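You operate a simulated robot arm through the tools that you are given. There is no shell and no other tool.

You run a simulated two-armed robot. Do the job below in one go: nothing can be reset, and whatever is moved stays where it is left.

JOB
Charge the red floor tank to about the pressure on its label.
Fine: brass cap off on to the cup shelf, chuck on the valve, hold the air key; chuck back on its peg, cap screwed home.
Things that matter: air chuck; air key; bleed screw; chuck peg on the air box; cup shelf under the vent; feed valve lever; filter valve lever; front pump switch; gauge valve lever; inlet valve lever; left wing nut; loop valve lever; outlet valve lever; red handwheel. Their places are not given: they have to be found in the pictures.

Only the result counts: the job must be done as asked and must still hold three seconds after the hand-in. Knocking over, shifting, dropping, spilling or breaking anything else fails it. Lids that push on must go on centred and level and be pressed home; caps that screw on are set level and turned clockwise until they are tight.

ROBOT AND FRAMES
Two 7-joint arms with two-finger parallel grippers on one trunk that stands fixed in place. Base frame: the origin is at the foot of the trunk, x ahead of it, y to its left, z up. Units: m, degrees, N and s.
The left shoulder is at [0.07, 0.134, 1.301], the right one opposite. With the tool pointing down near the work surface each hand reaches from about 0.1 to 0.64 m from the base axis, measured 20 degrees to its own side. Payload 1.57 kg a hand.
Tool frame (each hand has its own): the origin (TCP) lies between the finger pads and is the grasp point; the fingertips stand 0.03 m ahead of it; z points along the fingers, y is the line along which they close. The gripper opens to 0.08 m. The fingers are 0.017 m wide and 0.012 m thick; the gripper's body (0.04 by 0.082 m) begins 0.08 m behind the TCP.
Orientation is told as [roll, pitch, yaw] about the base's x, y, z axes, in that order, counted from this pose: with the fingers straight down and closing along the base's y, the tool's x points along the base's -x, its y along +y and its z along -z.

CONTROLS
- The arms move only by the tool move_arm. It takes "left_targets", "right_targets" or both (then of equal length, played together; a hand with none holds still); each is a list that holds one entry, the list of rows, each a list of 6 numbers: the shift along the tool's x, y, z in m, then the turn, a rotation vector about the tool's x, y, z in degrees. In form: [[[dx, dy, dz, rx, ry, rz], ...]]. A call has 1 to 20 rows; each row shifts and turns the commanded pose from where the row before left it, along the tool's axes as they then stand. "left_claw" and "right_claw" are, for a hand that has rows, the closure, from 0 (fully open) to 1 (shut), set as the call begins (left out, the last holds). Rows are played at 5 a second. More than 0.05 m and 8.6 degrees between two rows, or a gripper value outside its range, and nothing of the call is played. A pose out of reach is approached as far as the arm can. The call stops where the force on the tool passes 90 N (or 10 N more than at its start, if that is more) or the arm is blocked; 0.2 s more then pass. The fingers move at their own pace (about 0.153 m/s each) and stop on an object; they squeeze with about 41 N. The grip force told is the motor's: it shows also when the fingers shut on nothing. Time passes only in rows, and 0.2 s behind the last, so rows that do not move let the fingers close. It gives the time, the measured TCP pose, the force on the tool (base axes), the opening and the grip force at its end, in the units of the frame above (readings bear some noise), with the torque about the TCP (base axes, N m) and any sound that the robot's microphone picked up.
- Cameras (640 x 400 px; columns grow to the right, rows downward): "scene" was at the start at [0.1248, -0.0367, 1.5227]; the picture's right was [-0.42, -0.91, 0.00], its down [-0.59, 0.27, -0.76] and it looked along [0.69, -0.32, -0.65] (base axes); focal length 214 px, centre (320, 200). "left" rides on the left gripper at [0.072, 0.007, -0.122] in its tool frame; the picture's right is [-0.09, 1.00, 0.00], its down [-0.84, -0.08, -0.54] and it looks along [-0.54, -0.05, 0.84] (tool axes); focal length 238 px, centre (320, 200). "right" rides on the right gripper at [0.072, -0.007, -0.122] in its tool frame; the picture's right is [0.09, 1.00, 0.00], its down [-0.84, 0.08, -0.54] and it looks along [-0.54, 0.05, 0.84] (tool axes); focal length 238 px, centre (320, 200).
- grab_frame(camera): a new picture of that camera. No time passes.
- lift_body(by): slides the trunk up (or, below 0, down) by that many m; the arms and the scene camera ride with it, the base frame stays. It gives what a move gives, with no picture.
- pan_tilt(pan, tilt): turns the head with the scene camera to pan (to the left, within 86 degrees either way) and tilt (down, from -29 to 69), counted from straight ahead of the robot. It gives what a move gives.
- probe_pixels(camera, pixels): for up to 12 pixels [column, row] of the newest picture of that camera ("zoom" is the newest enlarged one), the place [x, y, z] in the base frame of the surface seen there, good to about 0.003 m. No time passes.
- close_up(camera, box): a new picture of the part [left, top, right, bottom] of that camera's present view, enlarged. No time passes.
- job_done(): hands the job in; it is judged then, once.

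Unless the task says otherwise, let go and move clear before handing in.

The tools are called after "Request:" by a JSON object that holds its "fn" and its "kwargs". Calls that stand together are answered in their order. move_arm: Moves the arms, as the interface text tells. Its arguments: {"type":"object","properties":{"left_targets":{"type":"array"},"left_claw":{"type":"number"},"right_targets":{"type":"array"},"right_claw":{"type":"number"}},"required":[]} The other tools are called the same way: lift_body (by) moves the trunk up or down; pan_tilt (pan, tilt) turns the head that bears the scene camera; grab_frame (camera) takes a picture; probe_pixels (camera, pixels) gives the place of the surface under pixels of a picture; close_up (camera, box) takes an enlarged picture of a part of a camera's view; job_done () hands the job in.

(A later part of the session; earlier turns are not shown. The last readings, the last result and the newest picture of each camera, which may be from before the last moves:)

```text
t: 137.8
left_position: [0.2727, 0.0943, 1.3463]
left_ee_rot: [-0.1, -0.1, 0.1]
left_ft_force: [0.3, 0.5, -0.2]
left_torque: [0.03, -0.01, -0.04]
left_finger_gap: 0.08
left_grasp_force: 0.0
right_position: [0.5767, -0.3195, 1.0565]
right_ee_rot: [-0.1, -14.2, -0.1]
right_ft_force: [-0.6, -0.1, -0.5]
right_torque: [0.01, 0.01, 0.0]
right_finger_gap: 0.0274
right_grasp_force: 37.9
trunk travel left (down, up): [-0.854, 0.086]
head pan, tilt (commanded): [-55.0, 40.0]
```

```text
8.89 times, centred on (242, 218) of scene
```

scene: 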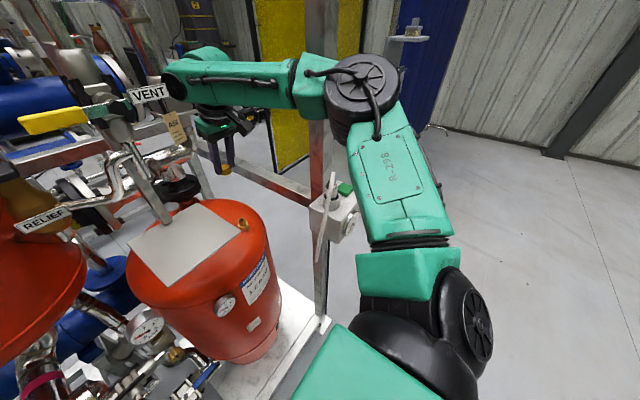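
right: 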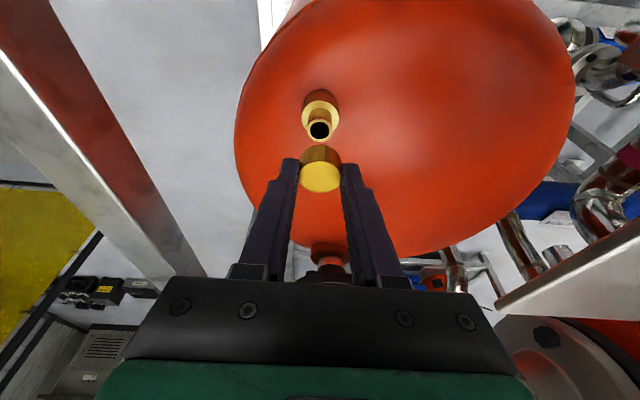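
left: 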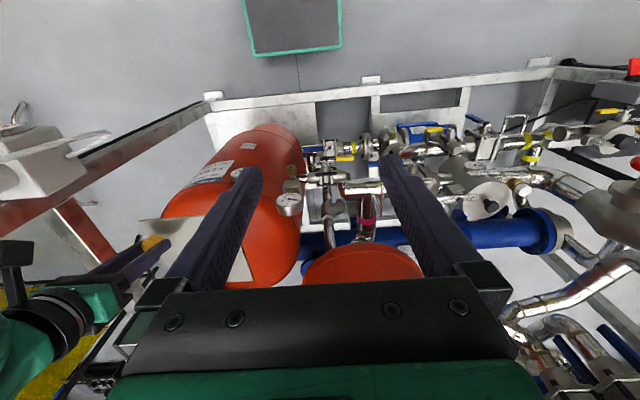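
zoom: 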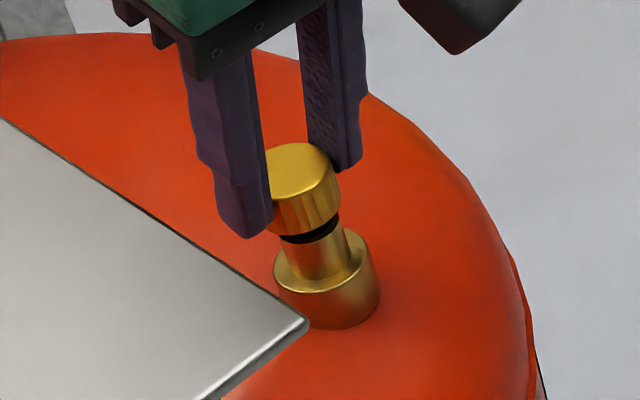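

The cap is about 1.3 mm low in y and 0.9 mm far in x relative to the stem. I'll trim that and lower onto the stem in 2 mm steps.

Request:
{"fn": "move_arm", "kwargs": {"right_targets": [[[0.0009, 0.0012, -0.0002, 0, 0, 0], [0.0005, 0, 0.0019, 0, 0, 0], [0.0005, 0, 0.0019, 0, 0, 0], [0.0005, 0, 0.0019, 0, 0, 0]]]}}

Request:
{"fn": "close_up", "kwargs": {"camera": "right", "box": [280, 90, 370, 200]}}

Request:
{"fn": "close_up", "kwargs": {"camera": "scene", "box": [225, 195, 260, 240]}}

```text
t: 138.8
left_position: [0.2731, 0.0939, 1.347]
left_ee_rot: [0.0, 0.0, 0.0]
left_ft_force: [-0.2, -0.5, 0.7]
left_torque: [0.02, 0.06, -0.01]
left_finger_gap: 0.0799
left_grasp_force: 0.1
right_position: [0.5742, -0.3187, 1.0512]
right_ee_rot: [-0.1, -14.3, -0.1]
right_ft_force: [0.6, -0.1, 0.1]
right_torque: [-0.01, 0.04, 0.02]
right_finger_gap: 0.0274
right_grasp_force: 38.3
trunk travel left (down, up): [-0.854, 0.086]
head pan, tilt (commanded): [-55.0, 40.0]
```

```text
3.64 times, centred on (325, 145) of right
```

zoom: 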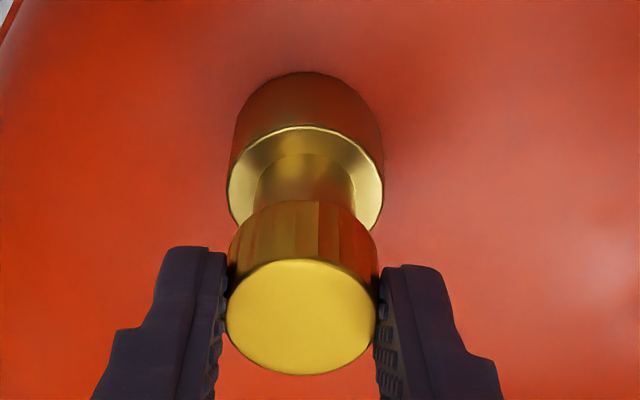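

```text
8.89 times, centred on (242, 218) of scene
```

zoom: 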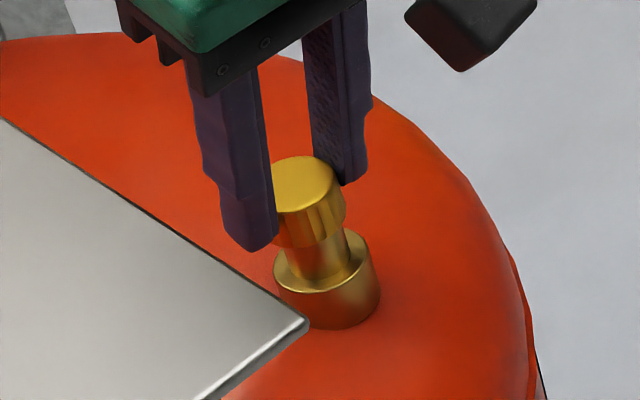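

The cap is going over the stem with no contact force. I'll nudge +0.7 mm in y and continue down in 2 mm steps.

Request:
{"fn": "move_arm", "kwargs": {"right_targets": [[[0, 0.0007, 0, 0, 0, 0], [0.0005, 0, 0.0019, 0, 0, 0], [0.0005, 0, 0.0019, 0, 0, 0]]]}}

Request:
{"fn": "close_up", "kwargs": {"camera": "scene", "box": [225, 195, 260, 240]}}

```text
t: 139.6
left_position: [0.2713, 0.0944, 1.3476]
left_ee_rot: [0.0, -0.1, -0.1]
left_ft_force: [0.2, 0.5, -0.4]
left_torque: [0.01, 0.0, 0.01]
left_finger_gap: 0.08
left_grasp_force: 0.1
right_position: [0.574, -0.3191, 1.0506]
right_ee_rot: [-0.1, -14.7, 0.0]
right_ft_force: [2.2, -2.4, 10.5]
right_torque: [-0.11, -0.08, 0.01]
right_finger_gap: 0.0274
right_grasp_force: 38.5
trunk travel left (down, up): [-0.854, 0.086]
head pan, tilt (commanded): [-55.0, 40.0]
```

```text
8.89 times, centred on (242, 218) of scene
```

zoom: 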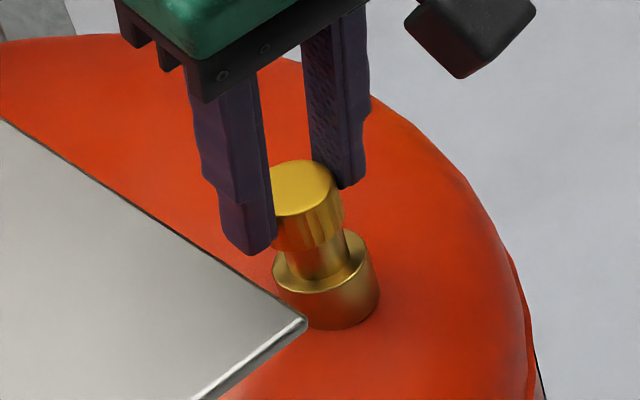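

Contact at z=1.0506 (10 N) with the cap rim apparently resting on the stem top rather than sliding over. I'll back up 3 mm and measure alignment more precisely.

Request:
{"fn": "move_arm", "kwargs": {"right_targets": [[[-0.0007, 0, -0.0029, 0, 0, 0], [-0.0007, 0, -0.0029, 0, 0, 0], [0, 0, 0, 0, 0, 0]]]}}

Request:
{"fn": "close_up", "kwargs": {"camera": "right", "box": [295, 110, 345, 170]}}

Request:
{"fn": "close_up", "kwargs": {"camera": "scene", "box": [230, 208, 254, 238]}}

```text
t: 140.4
left_position: [0.2727, 0.0933, 1.3464]
left_ee_rot: [0.0, 0.0, 0.1]
left_ft_force: [0.3, -0.3, -0.8]
left_torque: [0.02, -0.01, 0.03]
left_finger_gap: 0.08
left_grasp_force: 0.0
right_position: [0.5729, -0.319, 1.0551]
right_ee_rot: [-0.1, -14.3, -0.2]
right_ft_force: [1.3, 0.5, -0.3]
right_torque: [-0.02, -0.01, 0.0]
right_finger_gap: 0.0277
right_grasp_force: 37.7
trunk travel left (down, up): [-0.854, 0.086]
head pan, tilt (commanded): [-55.0, 40.0]
```

```text
6.67 times, centred on (320, 140) of right
```

zoom: 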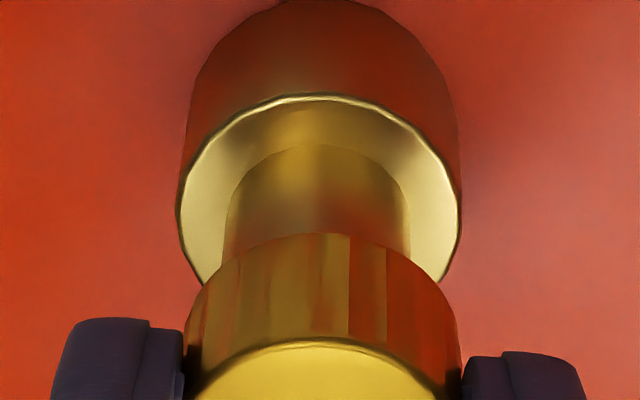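

```text
13.33 times, centred on (242, 223) of scene
```

zoom: 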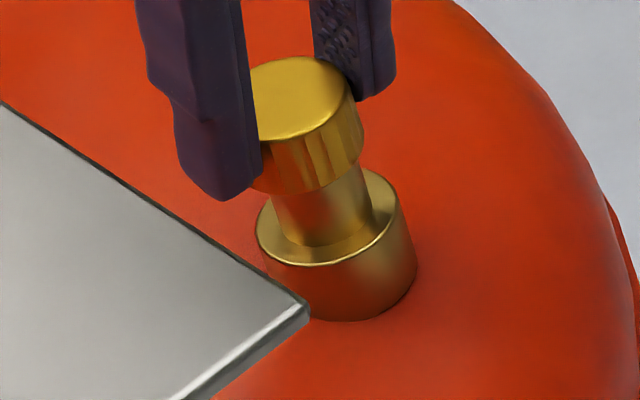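

I need a finer look at the cap's tilt and offset relative to the stem. Zooming tighter from the scene camera and probing.

Request:
{"fn": "close_up", "kwargs": {"camera": "scene", "box": [232, 208, 252, 222]}}

Request:
{"fn": "close_up", "kwargs": {"camera": "scene", "box": [232, 216, 252, 232]}}

Request:
{"fn": "grab_frame", "kwargs": {"camera": "left"}}

```text
16.00 times, centred on (242, 215) of scene
```

zoom: 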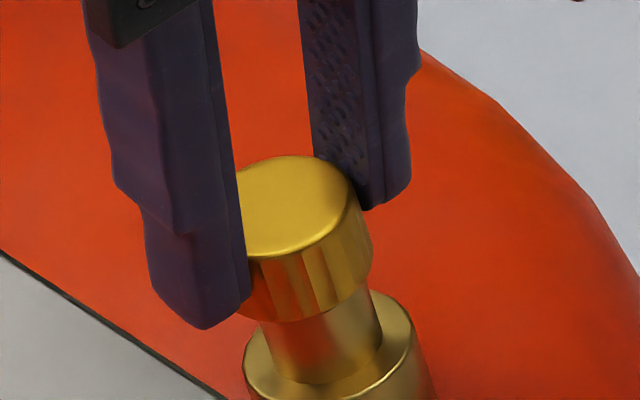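

```text
16.00 times, centred on (242, 224) of scene
```

zoom: 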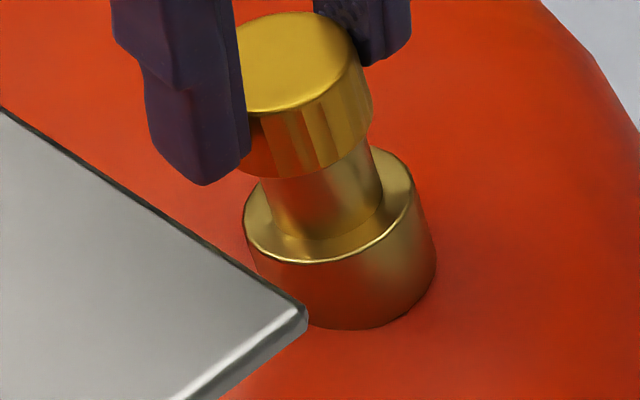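

```text
taken
```

left: 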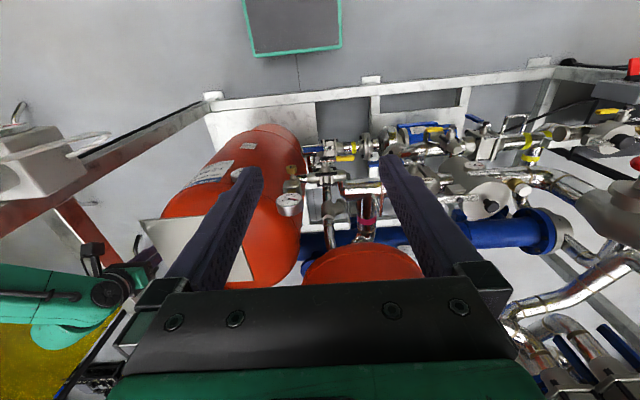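

The views show the cap within about 1 mm of the axis, so the fit must be tight. I'll lower again to a light contact and feel for the fit with small lateral shifts.

Request:
{"fn": "move_arm", "kwargs": {"right_targets": [[[0.0005, -0.0006, 0.0019, 0, 0, 0], [0.0005, 0, 0.0019, 0, 0, 0], [0.0002, 0, 0.001, 0, 0, 0]]]}}

```text
t: 141.2
left_position: [0.2726, 0.0925, 1.347]
left_ee_rot: [0.0, 0.1, 0.0]
left_ft_force: [-0.6, -0.1, 0.0]
left_torque: [0.02, -0.01, 0.02]
left_finger_gap: 0.0801
left_grasp_force: 0.1
right_position: [0.5737, -0.3199, 1.05]
right_ee_rot: [-0.1, -14.4, 0.0]
right_ft_force: [-2.4, 0.2, 0.6]
right_torque: [0.02, 0.04, -0.01]
right_finger_gap: 0.0273
right_grasp_force: 38.1
trunk travel left (down, up): [-0.854, 0.086]
head pan, tilt (commanded): [-55.0, 40.0]
```

Lower than before with almost no vertical load, only a slight side touch (-2.4 N in x). Continuing down 2 mm at a time.

Request:
{"fn": "move_arm", "kwargs": {"right_targets": [[[0.0005, 0, 0.0019, 0, 0, 0]]]}}

Request:
{"fn": "move_arm", "kwargs": {"right_targets": [[[0.0005, 0, 0.0019, 0, 0, 0]]]}}

Request:
{"fn": "close_up", "kwargs": {"camera": "scene", "box": [230, 208, 254, 238]}}

```text
t: 141.6
left_position: [0.2715, 0.0938, 1.3465]
left_ee_rot: [-0.1, 0.0, 0.0]
left_ft_force: [0.1, 0.0, 0.6]
left_torque: [-0.03, -0.01, 0.0]
left_finger_gap: 0.08
left_grasp_force: 0.1
right_position: [0.5736, -0.3197, 1.0482]
right_ee_rot: [-0.1, -14.3, -0.1]
right_ft_force: [0.5, -0.2, 0.3]
right_torque: [0.04, 0.03, 0.01]
right_finger_gap: 0.0275
right_grasp_force: 38.2
trunk travel left (down, up): [-0.854, 0.086]
head pan, tilt (commanded): [-55.0, 40.0]
```

```text
t: 142.0
left_position: [0.2721, 0.093, 1.3472]
left_ee_rot: [-0.1, -0.1, 0.0]
left_ft_force: [0.8, 0.2, 0.0]
left_torque: [0.01, 0.0, 0.01]
left_finger_gap: 0.0799
left_grasp_force: 0.1
right_position: [0.5736, -0.3187, 1.0448]
right_ee_rot: [-0.1, -14.4, 0.0]
right_ft_force: [-0.4, 0.6, -0.3]
right_torque: [0.01, -0.01, 0.01]
right_finger_gap: 0.0276
right_grasp_force: 37.4
trunk travel left (down, up): [-0.854, 0.086]
head pan, tilt (commanded): [-55.0, 40.0]
```

```text
13.33 times, centred on (242, 223) of scene
```

zoom: 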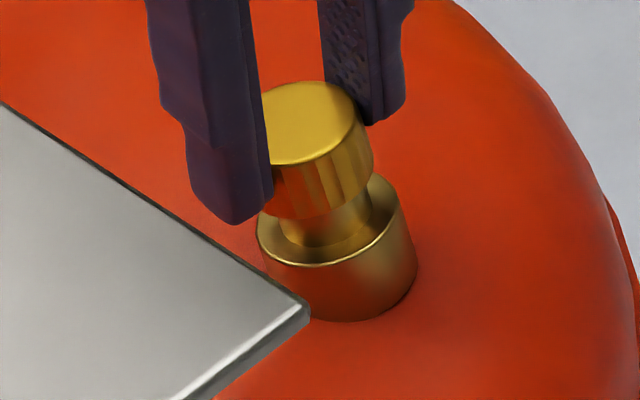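

It now slides over the stem freely (z=1.0448). Continuing down toward the home height (~1.037).

Request:
{"fn": "move_arm", "kwargs": {"right_targets": [[[0.0005, 0, 0.0019, 0, 0, 0], [0.0005, 0, 0.0019, 0, 0, 0]]]}}

Request:
{"fn": "move_arm", "kwargs": {"right_targets": [[[0.0005, 0, 0.0019, 0, 0, 0]]]}}

Request:
{"fn": "close_up", "kwargs": {"camera": "scene", "box": [230, 208, 254, 238]}}

```text
t: 142.6
left_position: [0.2726, 0.0933, 1.3469]
left_ee_rot: [0.0, 0.0, 0.0]
left_ft_force: [0.4, -0.4, 0.4]
left_torque: [0.0, -0.02, -0.02]
left_finger_gap: 0.08
left_grasp_force: 0.1
right_position: [0.5752, -0.3204, 1.0409]
right_ee_rot: [0.0, -14.4, -0.1]
right_ft_force: [-0.3, -0.2, -0.5]
right_torque: [-0.05, 0.02, 0.01]
right_finger_gap: 0.0278
right_grasp_force: 38.1
trunk travel left (down, up): [-0.854, 0.086]
head pan, tilt (commanded): [-55.0, 40.0]
```

```text
t: 143.0
left_position: [0.273, 0.0942, 1.3464]
left_ee_rot: [-0.1, 0.0, 0.0]
left_ft_force: [0.8, -0.4, 0.5]
left_torque: [0.02, 0.0, -0.01]
left_finger_gap: 0.0798
left_grasp_force: 0.2
right_position: [0.5739, -0.3195, 1.0393]
right_ee_rot: [-0.1, -14.4, -0.1]
right_ft_force: [-0.3, -0.8, -0.4]
right_torque: [-0.02, 0.02, -0.03]
right_finger_gap: 0.0275
right_grasp_force: 37.6
trunk travel left (down, up): [-0.854, 0.086]
head pan, tilt (commanded): [-55.0, 40.0]
```

```text
13.33 times, centred on (242, 223) of scene
```

zoom: 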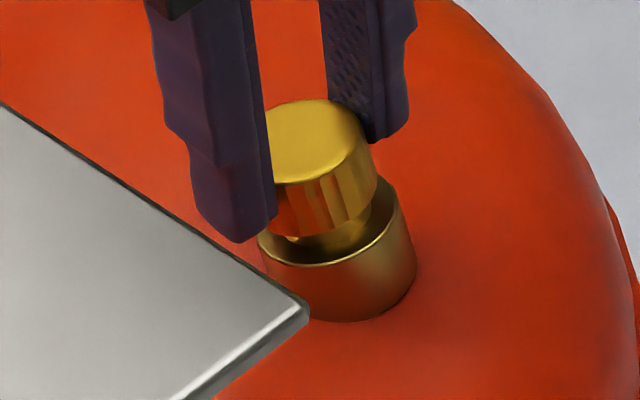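

Still free at z=1.039. Continuing in 1.5 mm steps until it seats.

Request:
{"fn": "move_arm", "kwargs": {"right_targets": [[[0.0004, 0, 0.0015, 0, 0, 0]]]}}

Request:
{"fn": "move_arm", "kwargs": {"right_targets": [[[0.0004, 0, 0.0015, 0, 0, 0]]]}}

Request:
{"fn": "close_up", "kwargs": {"camera": "scene", "box": [230, 208, 254, 238]}}

```text
t: 143.4
left_position: [0.2744, 0.0941, 1.3472]
left_ee_rot: [0.0, 0.0, -0.1]
left_ft_force: [0.5, 0.0, 0.0]
left_torque: [0.03, 0.02, 0.0]
left_finger_gap: 0.0802
left_grasp_force: 0.0
right_position: [0.5736, -0.3201, 1.0378]
right_ee_rot: [-0.1, -14.3, -0.1]
right_ft_force: [-0.5, -0.5, -0.2]
right_torque: [0.01, 0.02, 0.0]
right_finger_gap: 0.0275
right_grasp_force: 38.1
trunk travel left (down, up): [-0.854, 0.086]
head pan, tilt (commanded): [-55.0, 40.0]
```

```text
t: 143.8
left_position: [0.2728, 0.0938, 1.3471]
left_ee_rot: [0.0, 0.0, 0.0]
left_ft_force: [-0.1, 0.1, 0.0]
left_torque: [0.01, -0.03, -0.01]
left_finger_gap: 0.0799
left_grasp_force: 0.1
right_position: [0.5728, -0.32, 1.0375]
right_ee_rot: [-0.1, -14.4, -0.1]
right_ft_force: [-0.6, -0.5, 1.4]
right_torque: [0.05, 0.06, 0.02]
right_finger_gap: 0.0274
right_grasp_force: 37.7
trunk travel left (down, up): [-0.854, 0.086]
head pan, tilt (commanded): [-55.0, 40.0]
```

```text
13.33 times, centred on (242, 223) of scene
```

zoom: 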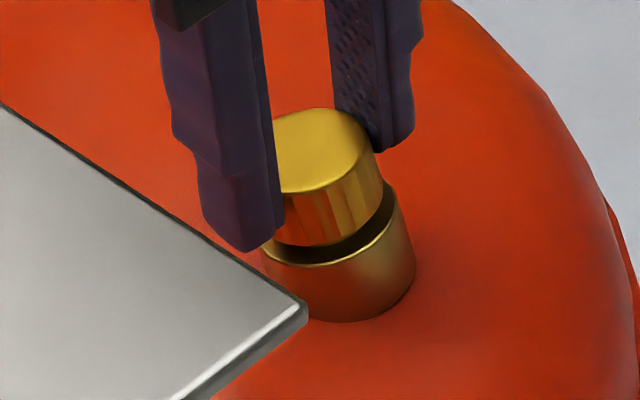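

First light contact (1.4 N) at z≈1.037. Pressing 1.5 mm more to confirm it sits on the thread start.

Request:
{"fn": "move_arm", "kwargs": {"right_targets": [[[0.0004, 0, 0.0015, 0, 0, 0], [0, 0, 0, 0, 0, 0]]]}}

Request:
{"fn": "close_up", "kwargs": {"camera": "scene", "box": [230, 208, 254, 238]}}

Request:
{"fn": "close_up", "kwargs": {"camera": "right", "box": [280, 90, 370, 200]}}

```text
t: 144.4
left_position: [0.2727, 0.093, 1.3469]
left_ee_rot: [0.1, -0.1, 0.0]
left_ft_force: [-0.8, -0.9, -0.2]
left_torque: [-0.03, 0.02, -0.01]
left_finger_gap: 0.0802
left_grasp_force: 0.0
right_position: [0.5734, -0.3202, 1.0361]
right_ee_rot: [-0.1, -14.5, -0.1]
right_ft_force: [0.4, -4.6, 9.3]
right_torque: [-0.06, 0.19, -0.03]
right_finger_gap: 0.0275
right_grasp_force: 37.8
trunk travel left (down, up): [-0.854, 0.086]
head pan, tilt (commanded): [-55.0, 40.0]
```

```text
13.33 times, centred on (242, 223) of scene
```

zoom: 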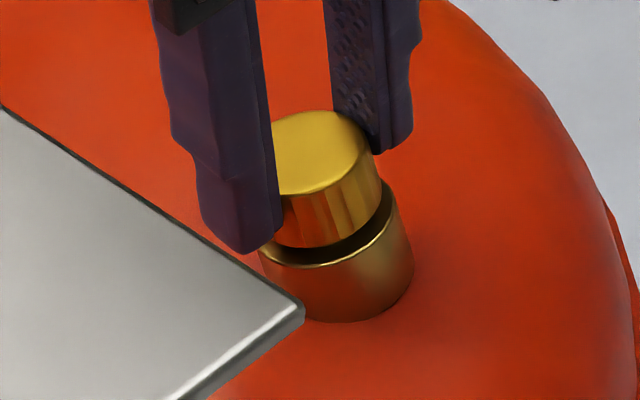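

```text
3.64 times, centred on (325, 145) of right
```

zoom: 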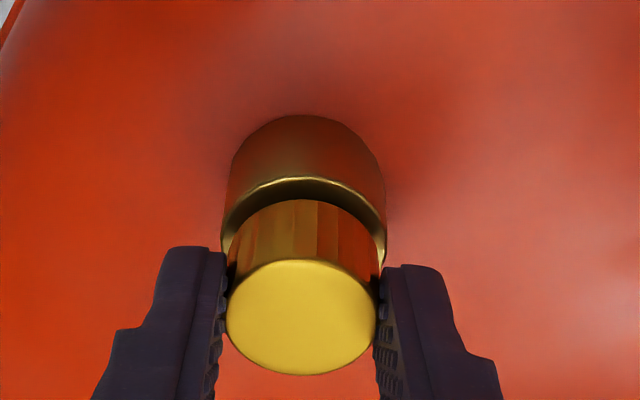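

The cap sits over the stem at home height (9 N contact, bottom near the collar as originally). I'll ease off, release it, back straight up, then level the hand for the screwing grip.

Request:
{"fn": "move_arm", "kwargs": {"right_targets": [[[-0.0003, 0.0003, -0.001, 0, 0, 0]]]}}

Request:
{"fn": "move_arm", "kwargs": {"right_targets": [[[0, 0, 0, 0, 0, 0], [0, 0, 0, 0, 0, 0], [0, 0, 0, 0, 0, 0]]], "right_claw": 0}}

Request:
{"fn": "move_arm", "kwargs": {"right_targets": [[[-0.0025, 0, -0.0097, 0, 0, 0], [-0.0037, 0, -0.0145, 0, 0, 0], [-0.005, 0, -0.0194, 0, 0, 0], [-0.005, 0, -0.0194, 0, 0, 0], [-0.005, 0, -0.0194, 0, 0, 0], [-0.005, 0, -0.0194, 0, 0, 0], [-0.005, 0, -0.0194, 0, 0, 0]]]}}

Request:
{"fn": "close_up", "kwargs": {"camera": "scene", "box": [225, 200, 265, 240]}}

Request:
{"fn": "grab_frame", "kwargs": {"camera": "right"}}

```text
t: 144.8
left_position: [0.2728, 0.0922, 1.3464]
left_ee_rot: [0.0, 0.0, -0.1]
left_ft_force: [-0.5, 0.5, -0.9]
left_torque: [-0.01, -0.03, 0.01]
left_finger_gap: 0.0801
left_grasp_force: 0.0
right_position: [0.5725, -0.3203, 1.0356]
right_ee_rot: [-0.1, -14.5, -0.1]
right_ft_force: [3.0, -5.8, 9.3]
right_torque: [-0.16, -0.16, -0.04]
right_finger_gap: 0.0276
right_grasp_force: 38.3
trunk travel left (down, up): [-0.854, 0.086]
head pan, tilt (commanded): [-55.0, 40.0]
```

```text
t: 145.6
left_position: [0.2721, 0.094, 1.3475]
left_ee_rot: [0.1, 0.0, 0.0]
left_ft_force: [0.3, 0.4, -0.5]
left_torque: [-0.01, -0.03, 0.02]
left_finger_gap: 0.0799
left_grasp_force: 0.0
right_position: [0.5741, -0.3189, 1.036]
right_ee_rot: [-0.1, -14.3, 0.1]
right_ft_force: [0.0, -0.7, -0.3]
right_torque: [0.03, 0.03, -0.01]
right_finger_gap: 0.0799
right_grasp_force: 0.2
trunk travel left (down, up): [-0.854, 0.086]
head pan, tilt (commanded): [-55.0, 40.0]
```

```text
t: 147.2
left_position: [0.273, 0.0942, 1.3467]
left_ee_rot: [0.1, 0.1, 0.0]
left_ft_force: [-0.7, -0.9, 0.3]
left_torque: [-0.02, -0.01, 0.0]
left_finger_gap: 0.0801
left_grasp_force: 0.0
right_position: [0.5726, -0.32, 1.1606]
right_ee_rot: [-0.1, -14.3, 0.0]
right_ft_force: [0.4, 0.0, 0.6]
right_torque: [-0.02, 0.05, -0.01]
right_finger_gap: 0.0797
right_grasp_force: 0.0
trunk travel left (down, up): [-0.854, 0.086]
head pan, tilt (commanded): [-55.0, 40.0]
```

```text
10.00 times, centred on (245, 220) of scene
```

zoom: 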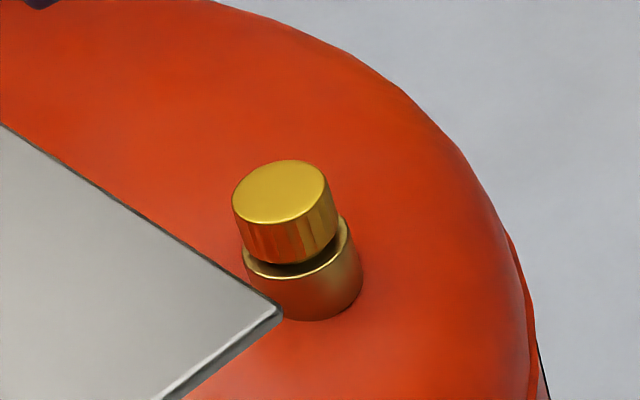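

```text
taken
```

right: 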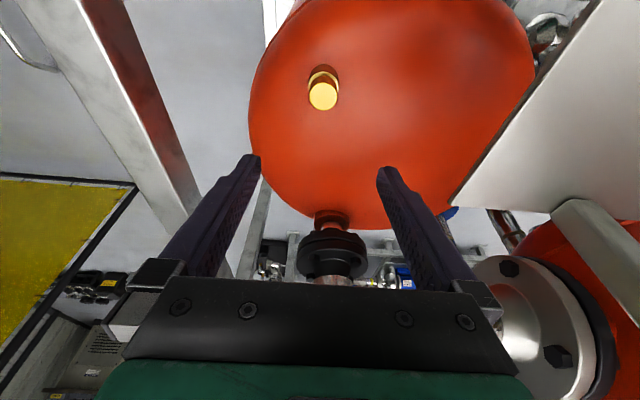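

The cap stands level on the stem. I'll level the hand (leaving about 1° outward tilt for reach), then turn the yaw to about +148° ready for clockwise turning.

Request:
{"fn": "move_arm", "kwargs": {"right_targets": [[[0, 0, 0, 0, 6.7, 0], [0, 0, 0, 0, 6.7, 0], [0, 0, 0, 0, 0, -8.3], [0, 0, 0, 0, 0, -8.3], [0, 0, 0, 0, 0, -8.3], [0, 0, 0, 0, 0, -8.3], [0, 0, 0, 0, 0, -8.3], [0, 0, 0, 0, 0, -8.3], [0, 0, 0, 0, 0, -8.3], [0, 0, 0, 0, 0, -8.3], [0, 0, 0, 0, 0, -8.3], [0, 0, 0, 0, 0, -8.3], [0, 0, 0, 0, 0, -8.3], [0, 0, 0, 0, 0, -8.3], [0, 0, 0, 0, 0, -8.3], [0, 0, 0, 0, 0, -8.3], [0, 0, 0, 0, 0, -8.3], [0, 0, 0, 0, 0, -8.3], [0, 0, 0, 0, 0, -8.3], [0, 0, 0, 0, 0, -7]]]}}

Request:
{"fn": "lift_body", "kwargs": {"by": -0.1}}

Request:
{"fn": "grab_frame", "kwargs": {"camera": "right"}}

Request:
{"fn": "grab_frame", "kwargs": {"camera": "scene"}}

```text
t: 151.4
left_position: [0.273, 0.0941, 1.3475]
left_ee_rot: [0.1, 0.0, -0.1]
left_ft_force: [0.1, -1.1, 0.6]
left_torque: [0.02, -0.01, 0.01]
left_finger_gap: 0.0803
left_grasp_force: 0.1
right_position: [0.5737, -0.3188, 1.1609]
right_ee_rot: [-0.4, 0.8, 148.1]
right_ft_force: [-0.7, 0.1, -0.3]
right_torque: [0.02, 0.02, 0.01]
right_finger_gap: 0.0799
right_grasp_force: 0.1
trunk travel left (down, up): [-0.854, 0.086]
head pan, tilt (commanded): [-55.0, 40.0]
```

```text
t: 152.7
left_position: [0.2728, 0.0933, 1.246]
left_ee_rot: [0.1, 0.0, 0.0]
left_ft_force: [0.1, -1.3, 0.0]
left_torque: [-0.02, 0.02, 0.01]
left_finger_gap: 0.0798
left_grasp_force: 0.1
right_position: [0.5733, -0.3194, 1.0607]
right_ee_rot: [-0.4, 0.9, 148.1]
right_ft_force: [0.1, 1.1, 0.6]
right_torque: [-0.01, 0.01, -0.02]
right_finger_gap: 0.0801
right_grasp_force: 0.0
trunk travel left (down, up): [-0.754, 0.186]
head pan, tilt (commanded): [-55.0, 40.0]
```

```text
taken
```

right: 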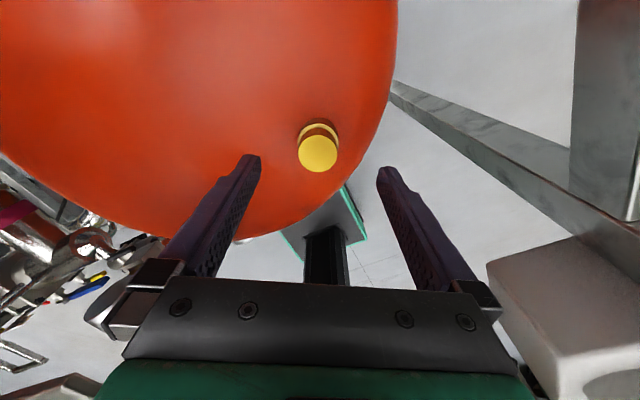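

```text
taken
```

scene: 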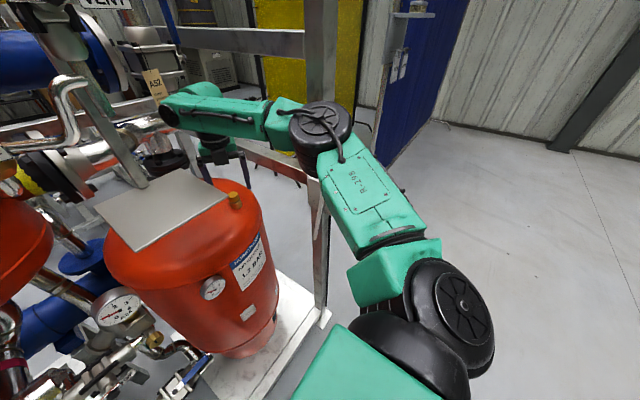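

The cap (318,154) is about 4 mm further out along tool x. I'll correct and descend 3 cm around it.

Request:
{"fn": "move_arm", "kwargs": {"right_targets": [[[0.0022, -0.001, 0, 0, 0, 0], [0.0022, -0.0009, 0.005, 0, 0, 0], [0, 0, 0.0125, 0, 0, 0], [0, 0, 0.0115, 0, 0, 0], [0, 0, 0, 0, 0, 0]]]}}

Request:
{"fn": "grab_frame", "kwargs": {"camera": "right"}}

Request:
{"fn": "close_up", "kwargs": {"camera": "scene", "box": [205, 150, 275, 220]}}

```text
t: 153.9
left_position: [0.2736, 0.0942, 1.2464]
left_ee_rot: [0.0, 0.0, 0.0]
left_ft_force: [0.2, -0.3, -0.4]
left_torque: [0.02, -0.01, -0.02]
left_finger_gap: 0.08
left_grasp_force: 0.1
right_position: [0.579, -0.3203, 1.0325]
right_ee_rot: [-0.4, 0.8, 148.1]
right_ft_force: [0.5, -0.2, 0.2]
right_torque: [-0.03, 0.0, 0.04]
right_finger_gap: 0.0797
right_grasp_force: 0.1
trunk travel left (down, up): [-0.754, 0.186]
head pan, tilt (commanded): [-55.0, 40.0]
```

```text
taken
```

right: 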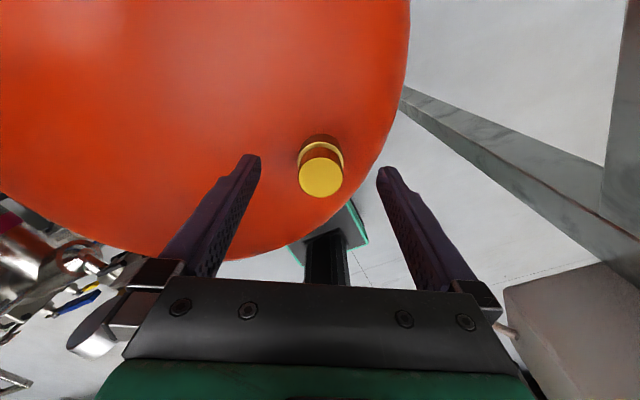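

```text
5.71 times, centred on (240, 185) of scene
```

zoom: 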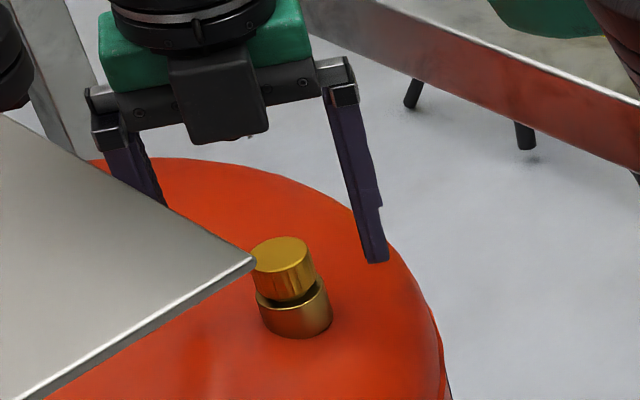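

The cap is on the tool axis (321,177). Closing, then turning clockwise 84°.

Request:
{"fn": "move_arm", "kwargs": {"right_targets": [[[0, 0, 0, 0, 0, 0], [0, 0, 0, 0, 0, 0], [0, 0, 0, 0, 0, 0]]], "right_claw": 1}}

Request:
{"fn": "move_arm", "kwargs": {"right_targets": [[[0, 0, 0.0003, 0, 0, 8.4], [0, 0, 0.0001, 0, 0, 8.4], [0, 0, 0.0001, 0, 0, 8.4], [0, 0, 0.0001, 0, 0, 8.4], [0, 0, 0.0001, 0, 0, 8.4], [0, 0, 0.0001, 0, 0, 8.4], [0, 0, 0.0001, 0, 0, 8.4], [0, 0, 0.0001, 0, 0, 8.4], [0, 0, 0.0001, 0, 0, 8.4], [0, 0, 0.0001, 0, 0, 8.4]]]}}

Request:
{"fn": "close_up", "kwargs": {"camera": "right", "box": [260, 110, 380, 220]}}

Request:
{"fn": "close_up", "kwargs": {"camera": "scene", "box": [205, 150, 275, 220]}}

```text
t: 154.7
left_position: [0.2725, 0.0934, 1.247]
left_ee_rot: [0.0, 0.0, 0.0]
left_ft_force: [0.6, 0.1, 0.2]
left_torque: [-0.01, 0.03, -0.02]
left_finger_gap: 0.0801
left_grasp_force: 0.1
right_position: [0.5777, -0.3195, 1.0323]
right_ee_rot: [-0.3, 0.9, 148.0]
right_ft_force: [-0.2, -0.8, 0.0]
right_torque: [-0.05, 0.03, 0.01]
right_finger_gap: 0.0273
right_grasp_force: 37.6
trunk travel left (down, up): [-0.754, 0.186]
head pan, tilt (commanded): [-55.0, 40.0]
```

```text
t: 156.9
left_position: [0.2727, 0.0949, 1.2467]
left_ee_rot: [0.0, 0.1, 0.0]
left_ft_force: [-0.5, 0.4, -0.2]
left_torque: [0.0, -0.03, 0.01]
left_finger_gap: 0.0799
left_grasp_force: 0.0
right_position: [0.5793, -0.3193, 1.0321]
right_ee_rot: [-1.0, -0.2, 63.8]
right_ft_force: [6.3, -0.2, 6.4]
right_torque: [-0.81, 0.44, -0.01]
right_finger_gap: 0.0274
right_grasp_force: 38.3
trunk travel left (down, up): [-0.754, 0.186]
head pan, tilt (commanded): [-55.0, 40.0]
```

```text
3.64 times, centred on (320, 165) of right
```

zoom: 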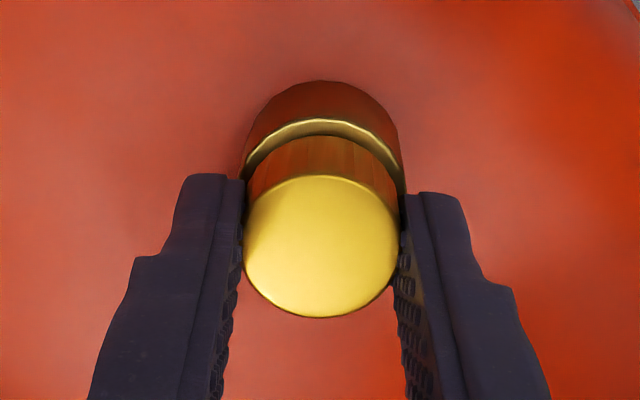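

```text
5.71 times, centred on (240, 185) of scene
```

zoom: 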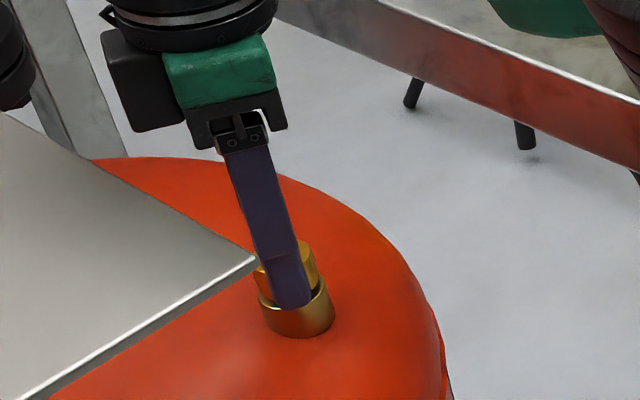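

Torque about the closing axis built up (≈0.9 N m), caused by my 1° hand tilt fighting the fit. I'll release, take the tilt out, swing back to 148° and regrip squarely.

Request:
{"fn": "move_arm", "kwargs": {"right_targets": [[[0, 0, 0, 0, 0, 0], [0, 0, 0, 0, 0, 0], [0, 0, 0, -0.89, 0.09, 0], [0, 0, 0, 0, 0, 0]]], "right_claw": 0}}

Request:
{"fn": "grab_frame", "kwargs": {"camera": "right"}}

Request:
{"fn": "close_up", "kwargs": {"camera": "scene", "box": [220, 180, 260, 220]}}

```text
t: 157.9
left_position: [0.2722, 0.0938, 1.2464]
left_ee_rot: [0.0, 0.0, 0.1]
left_ft_force: [0.4, 0.4, 0.3]
left_torque: [0.02, -0.01, 0.01]
left_finger_gap: 0.0803
left_grasp_force: 0.0
right_position: [0.5777, -0.3204, 1.0309]
right_ee_rot: [0.0, -0.2, 64.0]
right_ft_force: [0.1, -0.8, 0.3]
right_torque: [-0.02, -0.01, 0.02]
right_finger_gap: 0.0801
right_grasp_force: 0.0
trunk travel left (down, up): [-0.754, 0.186]
head pan, tilt (commanded): [-55.0, 40.0]
```

```text
taken
```

right: 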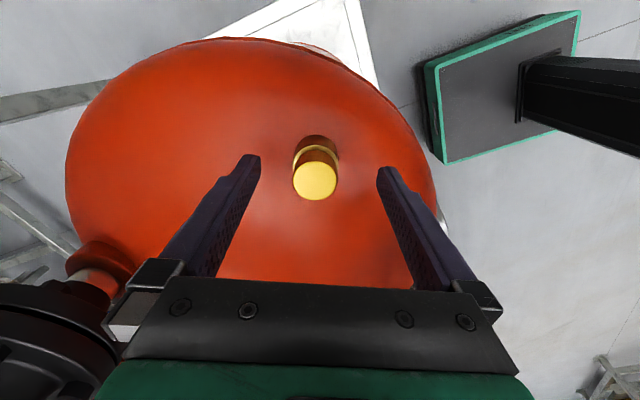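

```text
10.00 times, centred on (240, 200) of scene
```

zoom: 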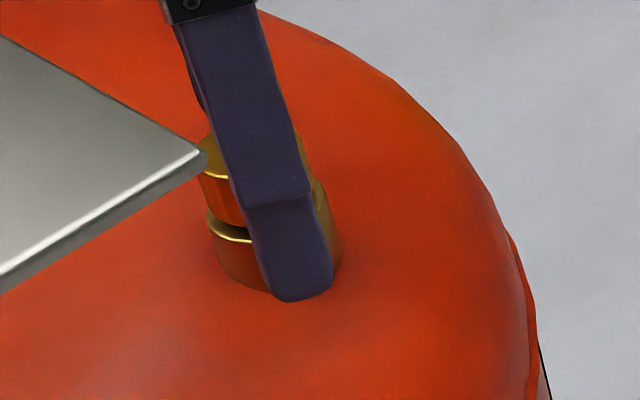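

With zero tilt it's still in reach at (0.578,-0.320). I'll shift 2 mm toward the cap, swing back 84° to yaw 148, and look.

Request:
{"fn": "move_arm", "kwargs": {"right_targets": [[[0, -0.002, 0, 0, 0, 0], [0, 0, 0, 0, 0, -8.4], [0, 0, 0, 0, 0, -8.4], [0, 0, 0, 0, 0, -8.4], [0, 0, 0, 0, 0, -8.4], [0, 0, 0, 0, 0, -8.4], [0, 0, 0, 0, 0, -8.4], [0, 0, 0, 0, 0, -8.4], [0, 0, 0, 0, 0, -8.4], [0, 0, 0, 0, 0, -8.4], [0, 0, 0, 0, 0, -8.4]]]}}

Request:
{"fn": "grab_frame", "kwargs": {"camera": "right"}}

Request:
{"fn": "close_up", "kwargs": {"camera": "scene", "box": [220, 180, 260, 220]}}

```text
t: 160.3
left_position: [0.2735, 0.094, 1.2474]
left_ee_rot: [0.0, 0.0, -0.1]
left_ft_force: [0.6, 0.7, 0.2]
left_torque: [-0.01, 0.01, -0.02]
left_finger_gap: 0.08
left_grasp_force: 0.1
right_position: [0.5785, -0.3218, 1.0303]
right_ee_rot: [-0.3, 0.0, 148.2]
right_ft_force: [0.3, -0.1, -0.3]
right_torque: [0.02, -0.03, -0.02]
right_finger_gap: 0.08
right_grasp_force: 0.0
right hand out of reach, approached as far as the arm can: row 1
trunk travel left (down, up): [-0.754, 0.186]
head pan, tilt (commanded): [-55.0, 40.0]
```

```text
taken
```

right: 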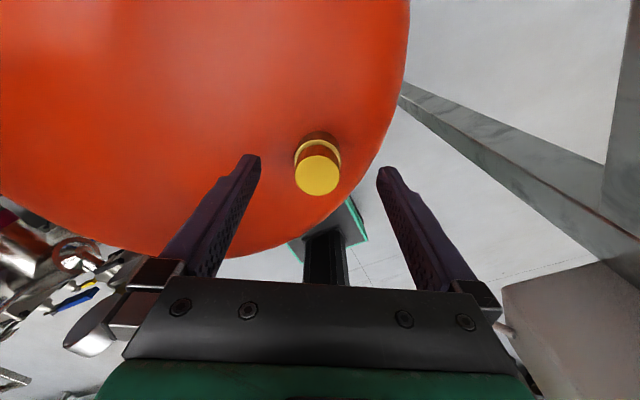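

```text
10.00 times, centred on (240, 200) of scene
```

zoom: 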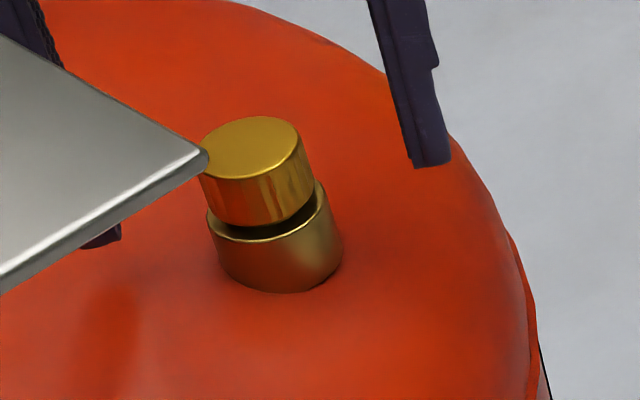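

The cap (318,175) is 1–2 mm from the axis, fine for gripping. I'll close and turn clockwise, checking at 84°.

Request:
{"fn": "move_arm", "kwargs": {"right_targets": [[[0.0005, -0.001, 0, 0, 0, 0], [0, 0, 0, 0, 0, 0], [0, 0, 0, 0, 0, 0]]], "right_claw": 1}}

Request:
{"fn": "move_arm", "kwargs": {"right_targets": [[[0, 0, 0, 0, 0, 8.4], [0, 0, 0, 0, 0, 8.4], [0, 0, 0, 0, 0, 8.4], [0, 0, 0, 0, 0, 8.4], [0, 0, 0, 0, 0, 8.4], [0, 0, 0, 0, 0, 8.4], [0, 0, 0, 0, 0, 8.4], [0, 0, 0, 0, 0, 8.4], [0, 0, 0, 0, 0, 8.4], [0, 0, 0, 0, 0, 8.4]]]}}

Request:
{"fn": "close_up", "kwargs": {"camera": "right", "box": [260, 110, 380, 220]}}

```text
t: 161.1
left_position: [0.2735, 0.0946, 1.2455]
left_ee_rot: [0.0, 0.0, 0.0]
left_ft_force: [-0.2, 1.0, 0.9]
left_torque: [0.02, 0.02, 0.01]
left_finger_gap: 0.0803
left_grasp_force: 0.0
right_position: [0.577, -0.3189, 1.0302]
right_ee_rot: [-0.3, 0.1, 148.0]
right_ft_force: [1.5, 3.0, -0.4]
right_torque: [0.08, -0.02, 0.02]
right_finger_gap: 0.0277
right_grasp_force: 38.1
trunk travel left (down, up): [-0.754, 0.186]
head pan, tilt (commanded): [-55.0, 40.0]
```

```text
t: 163.3
left_position: [0.2764, 0.0943, 1.2453]
left_ee_rot: [0.0, 0.3, 0.0]
left_ft_force: [-1.0, -0.1, 0.3]
left_torque: [0.04, -0.01, -0.02]
left_finger_gap: 0.08
left_grasp_force: 0.0
right_position: [0.5801, -0.3198, 1.0293]
right_ee_rot: [-0.2, -0.3, 63.9]
right_ft_force: [16.1, -1.2, 8.3]
right_torque: [-0.04, -0.28, 0.64]
right_finger_gap: 0.0275
right_grasp_force: 37.9
trunk travel left (down, up): [-0.754, 0.186]
head pan, tilt (commanded): [-55.0, 40.0]
```

```text
3.64 times, centred on (320, 165) of right
```

zoom: 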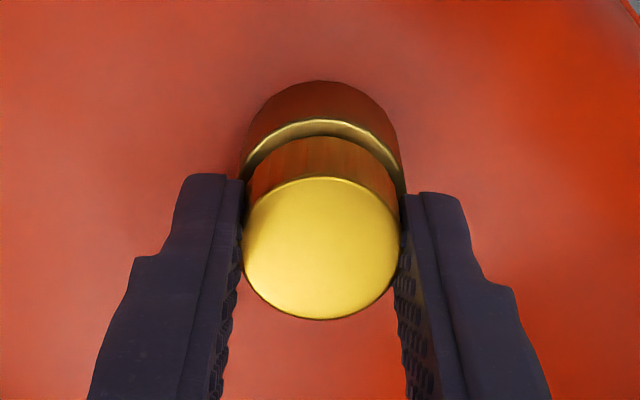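

A tightening torque of 0.64 N m about z has appeared: the thread is biting. I'll continue clockwise in small steps.

Request:
{"fn": "move_arm", "kwargs": {"right_targets": [[[0, 0, 0, 0, 0, 6], [0, 0, 0, 0, 0, 6]]]}}

Request:
{"fn": "close_up", "kwargs": {"camera": "right", "box": [260, 110, 380, 220]}}

```text
t: 163.9
left_position: [0.2754, 0.0933, 1.2452]
left_ee_rot: [0.1, 0.2, 0.0]
left_ft_force: [-0.3, 1.1, -0.5]
left_torque: [-0.03, -0.01, 0.0]
left_finger_gap: 0.08
left_grasp_force: 0.0
right_position: [0.581, -0.3197, 1.0294]
right_ee_rot: [0.0, -0.1, 51.9]
right_ft_force: [18.8, -4.1, 7.4]
right_torque: [-0.06, -0.33, 0.45]
right_finger_gap: 0.0277
right_grasp_force: 37.9
trunk travel left (down, up): [-0.754, 0.186]
head pan, tilt (commanded): [-55.0, 40.0]
```

```text
3.64 times, centred on (320, 165) of right
```

zoom: 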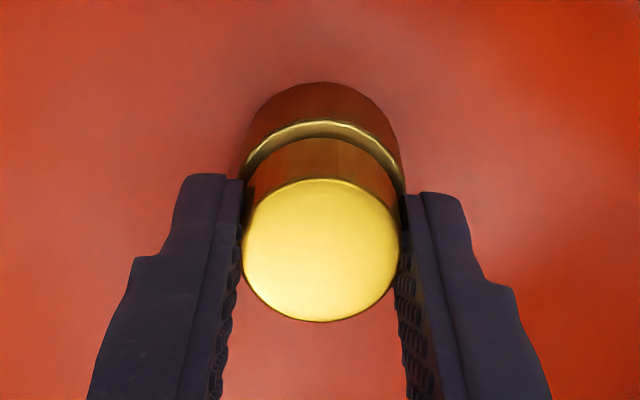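

Torque stays around 0.5–0.6 N m. I'll turn another 36° to see whether it is truly tight (fingers slipping) or still advancing.

Request:
{"fn": "move_arm", "kwargs": {"right_targets": [[[0, 0, 0, 0, 0, 6], [0, 0, 0, 0, 0, 6], [0, 0, 0, 0, 0, 6], [0, 0, 0, 0, 0, 6], [0, 0, 0, 0, 0, 6], [0, 0, 0, 0, 0, 6]]]}}

Request:
{"fn": "close_up", "kwargs": {"camera": "right", "box": [260, 110, 380, 220]}}

Request:
{"fn": "close_up", "kwargs": {"camera": "scene", "box": [220, 180, 260, 220]}}

```text
t: 165.3
left_position: [0.2738, 0.0909, 1.2457]
left_ee_rot: [0.1, 0.1, 0.0]
left_ft_force: [0.1, 0.6, 0.4]
left_torque: [0.0, 0.02, 0.0]
left_finger_gap: 0.08
left_grasp_force: 0.0
right_position: [0.5782, -0.321, 1.0294]
right_ee_rot: [0.3, 0.1, 15.9]
right_ft_force: [3.3, -5.8, -3.9]
right_torque: [-0.14, -0.06, 0.55]
right_finger_gap: 0.0274
right_grasp_force: 37.9
trunk travel left (down, up): [-0.754, 0.186]
head pan, tilt (commanded): [-55.0, 40.0]
```

```text
3.64 times, centred on (320, 165) of right
```

zoom: 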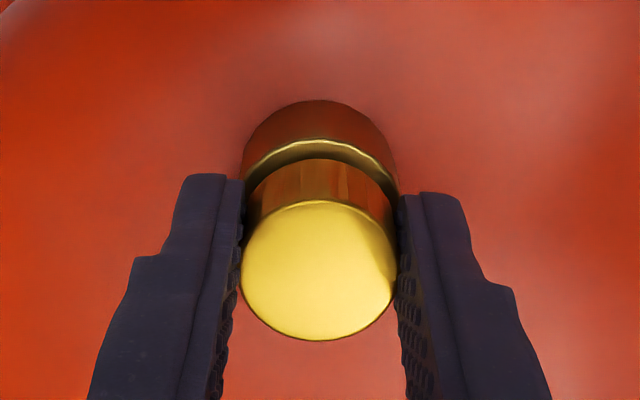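

```text
10.00 times, centred on (240, 200) of scene
```

zoom: 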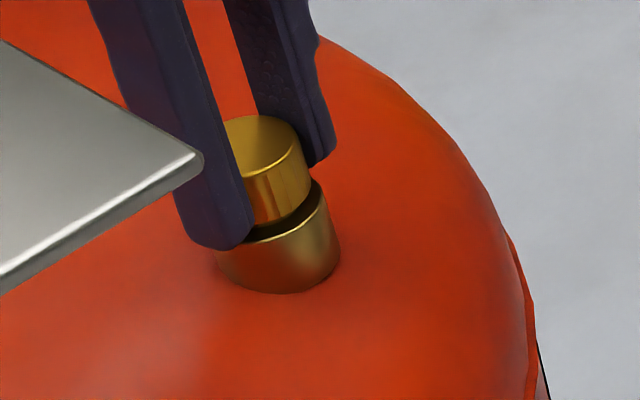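

Torque holds at 0.55 N m while the fingers slip around the cap, so it looks tight. I'll release and inspect the cap, then do one more tightening stroke to confirm.

Request:
{"fn": "move_arm", "kwargs": {"right_targets": [[[0, 0, 0, 0, 0, 0], [0, 0, 0, 0, 0, 0], [0, 0, 0, 0, 0, 0]]], "right_claw": 0}}

Request:
{"fn": "grab_frame", "kwargs": {"camera": "right"}}

Request:
{"fn": "close_up", "kwargs": {"camera": "scene", "box": [220, 180, 260, 220]}}

Request:
{"fn": "close_up", "kwargs": {"camera": "right", "box": [280, 120, 360, 220]}}

```text
t: 166.1
left_position: [0.2718, 0.094, 1.2463]
left_ee_rot: [0.1, 0.0, -0.1]
left_ft_force: [-0.5, -1.1, 0.5]
left_torque: [-0.01, -0.04, -0.02]
left_finger_gap: 0.0798
left_grasp_force: 0.0
right_position: [0.5762, -0.3191, 1.0319]
right_ee_rot: [0.3, -0.1, 16.0]
right_ft_force: [0.9, -0.2, 0.5]
right_torque: [-0.03, -0.01, 0.01]
right_finger_gap: 0.08
right_grasp_force: 0.0
trunk travel left (down, up): [-0.754, 0.186]
head pan, tilt (commanded): [-55.0, 40.0]
```

```text
taken
```

right: 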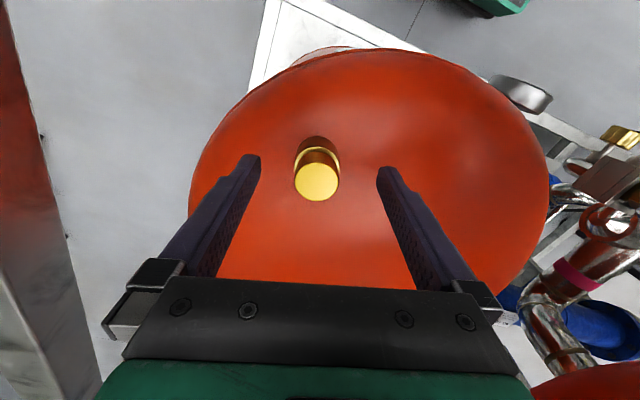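

```text
10.00 times, centred on (240, 200) of scene
```

zoom: 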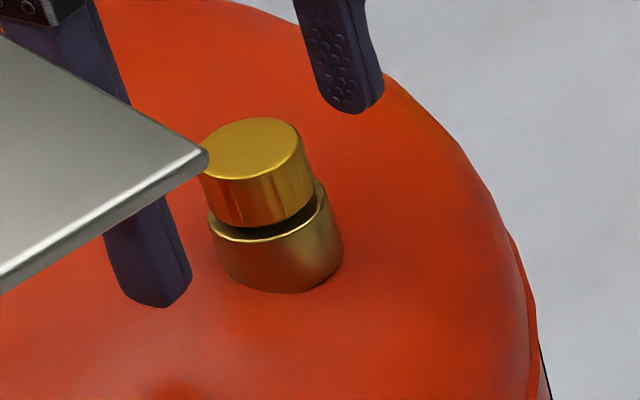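

```text
4.00 times, centred on (320, 170) of right
```

zoom: 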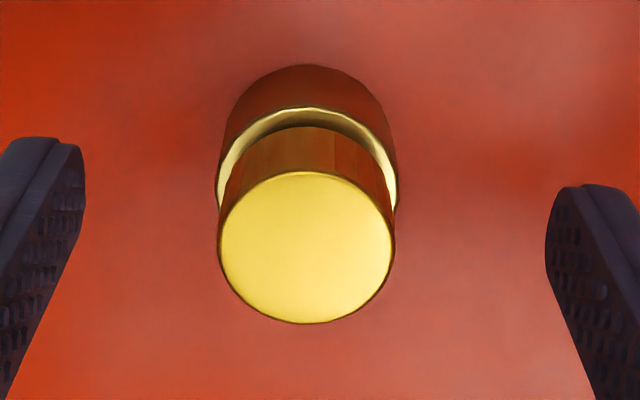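

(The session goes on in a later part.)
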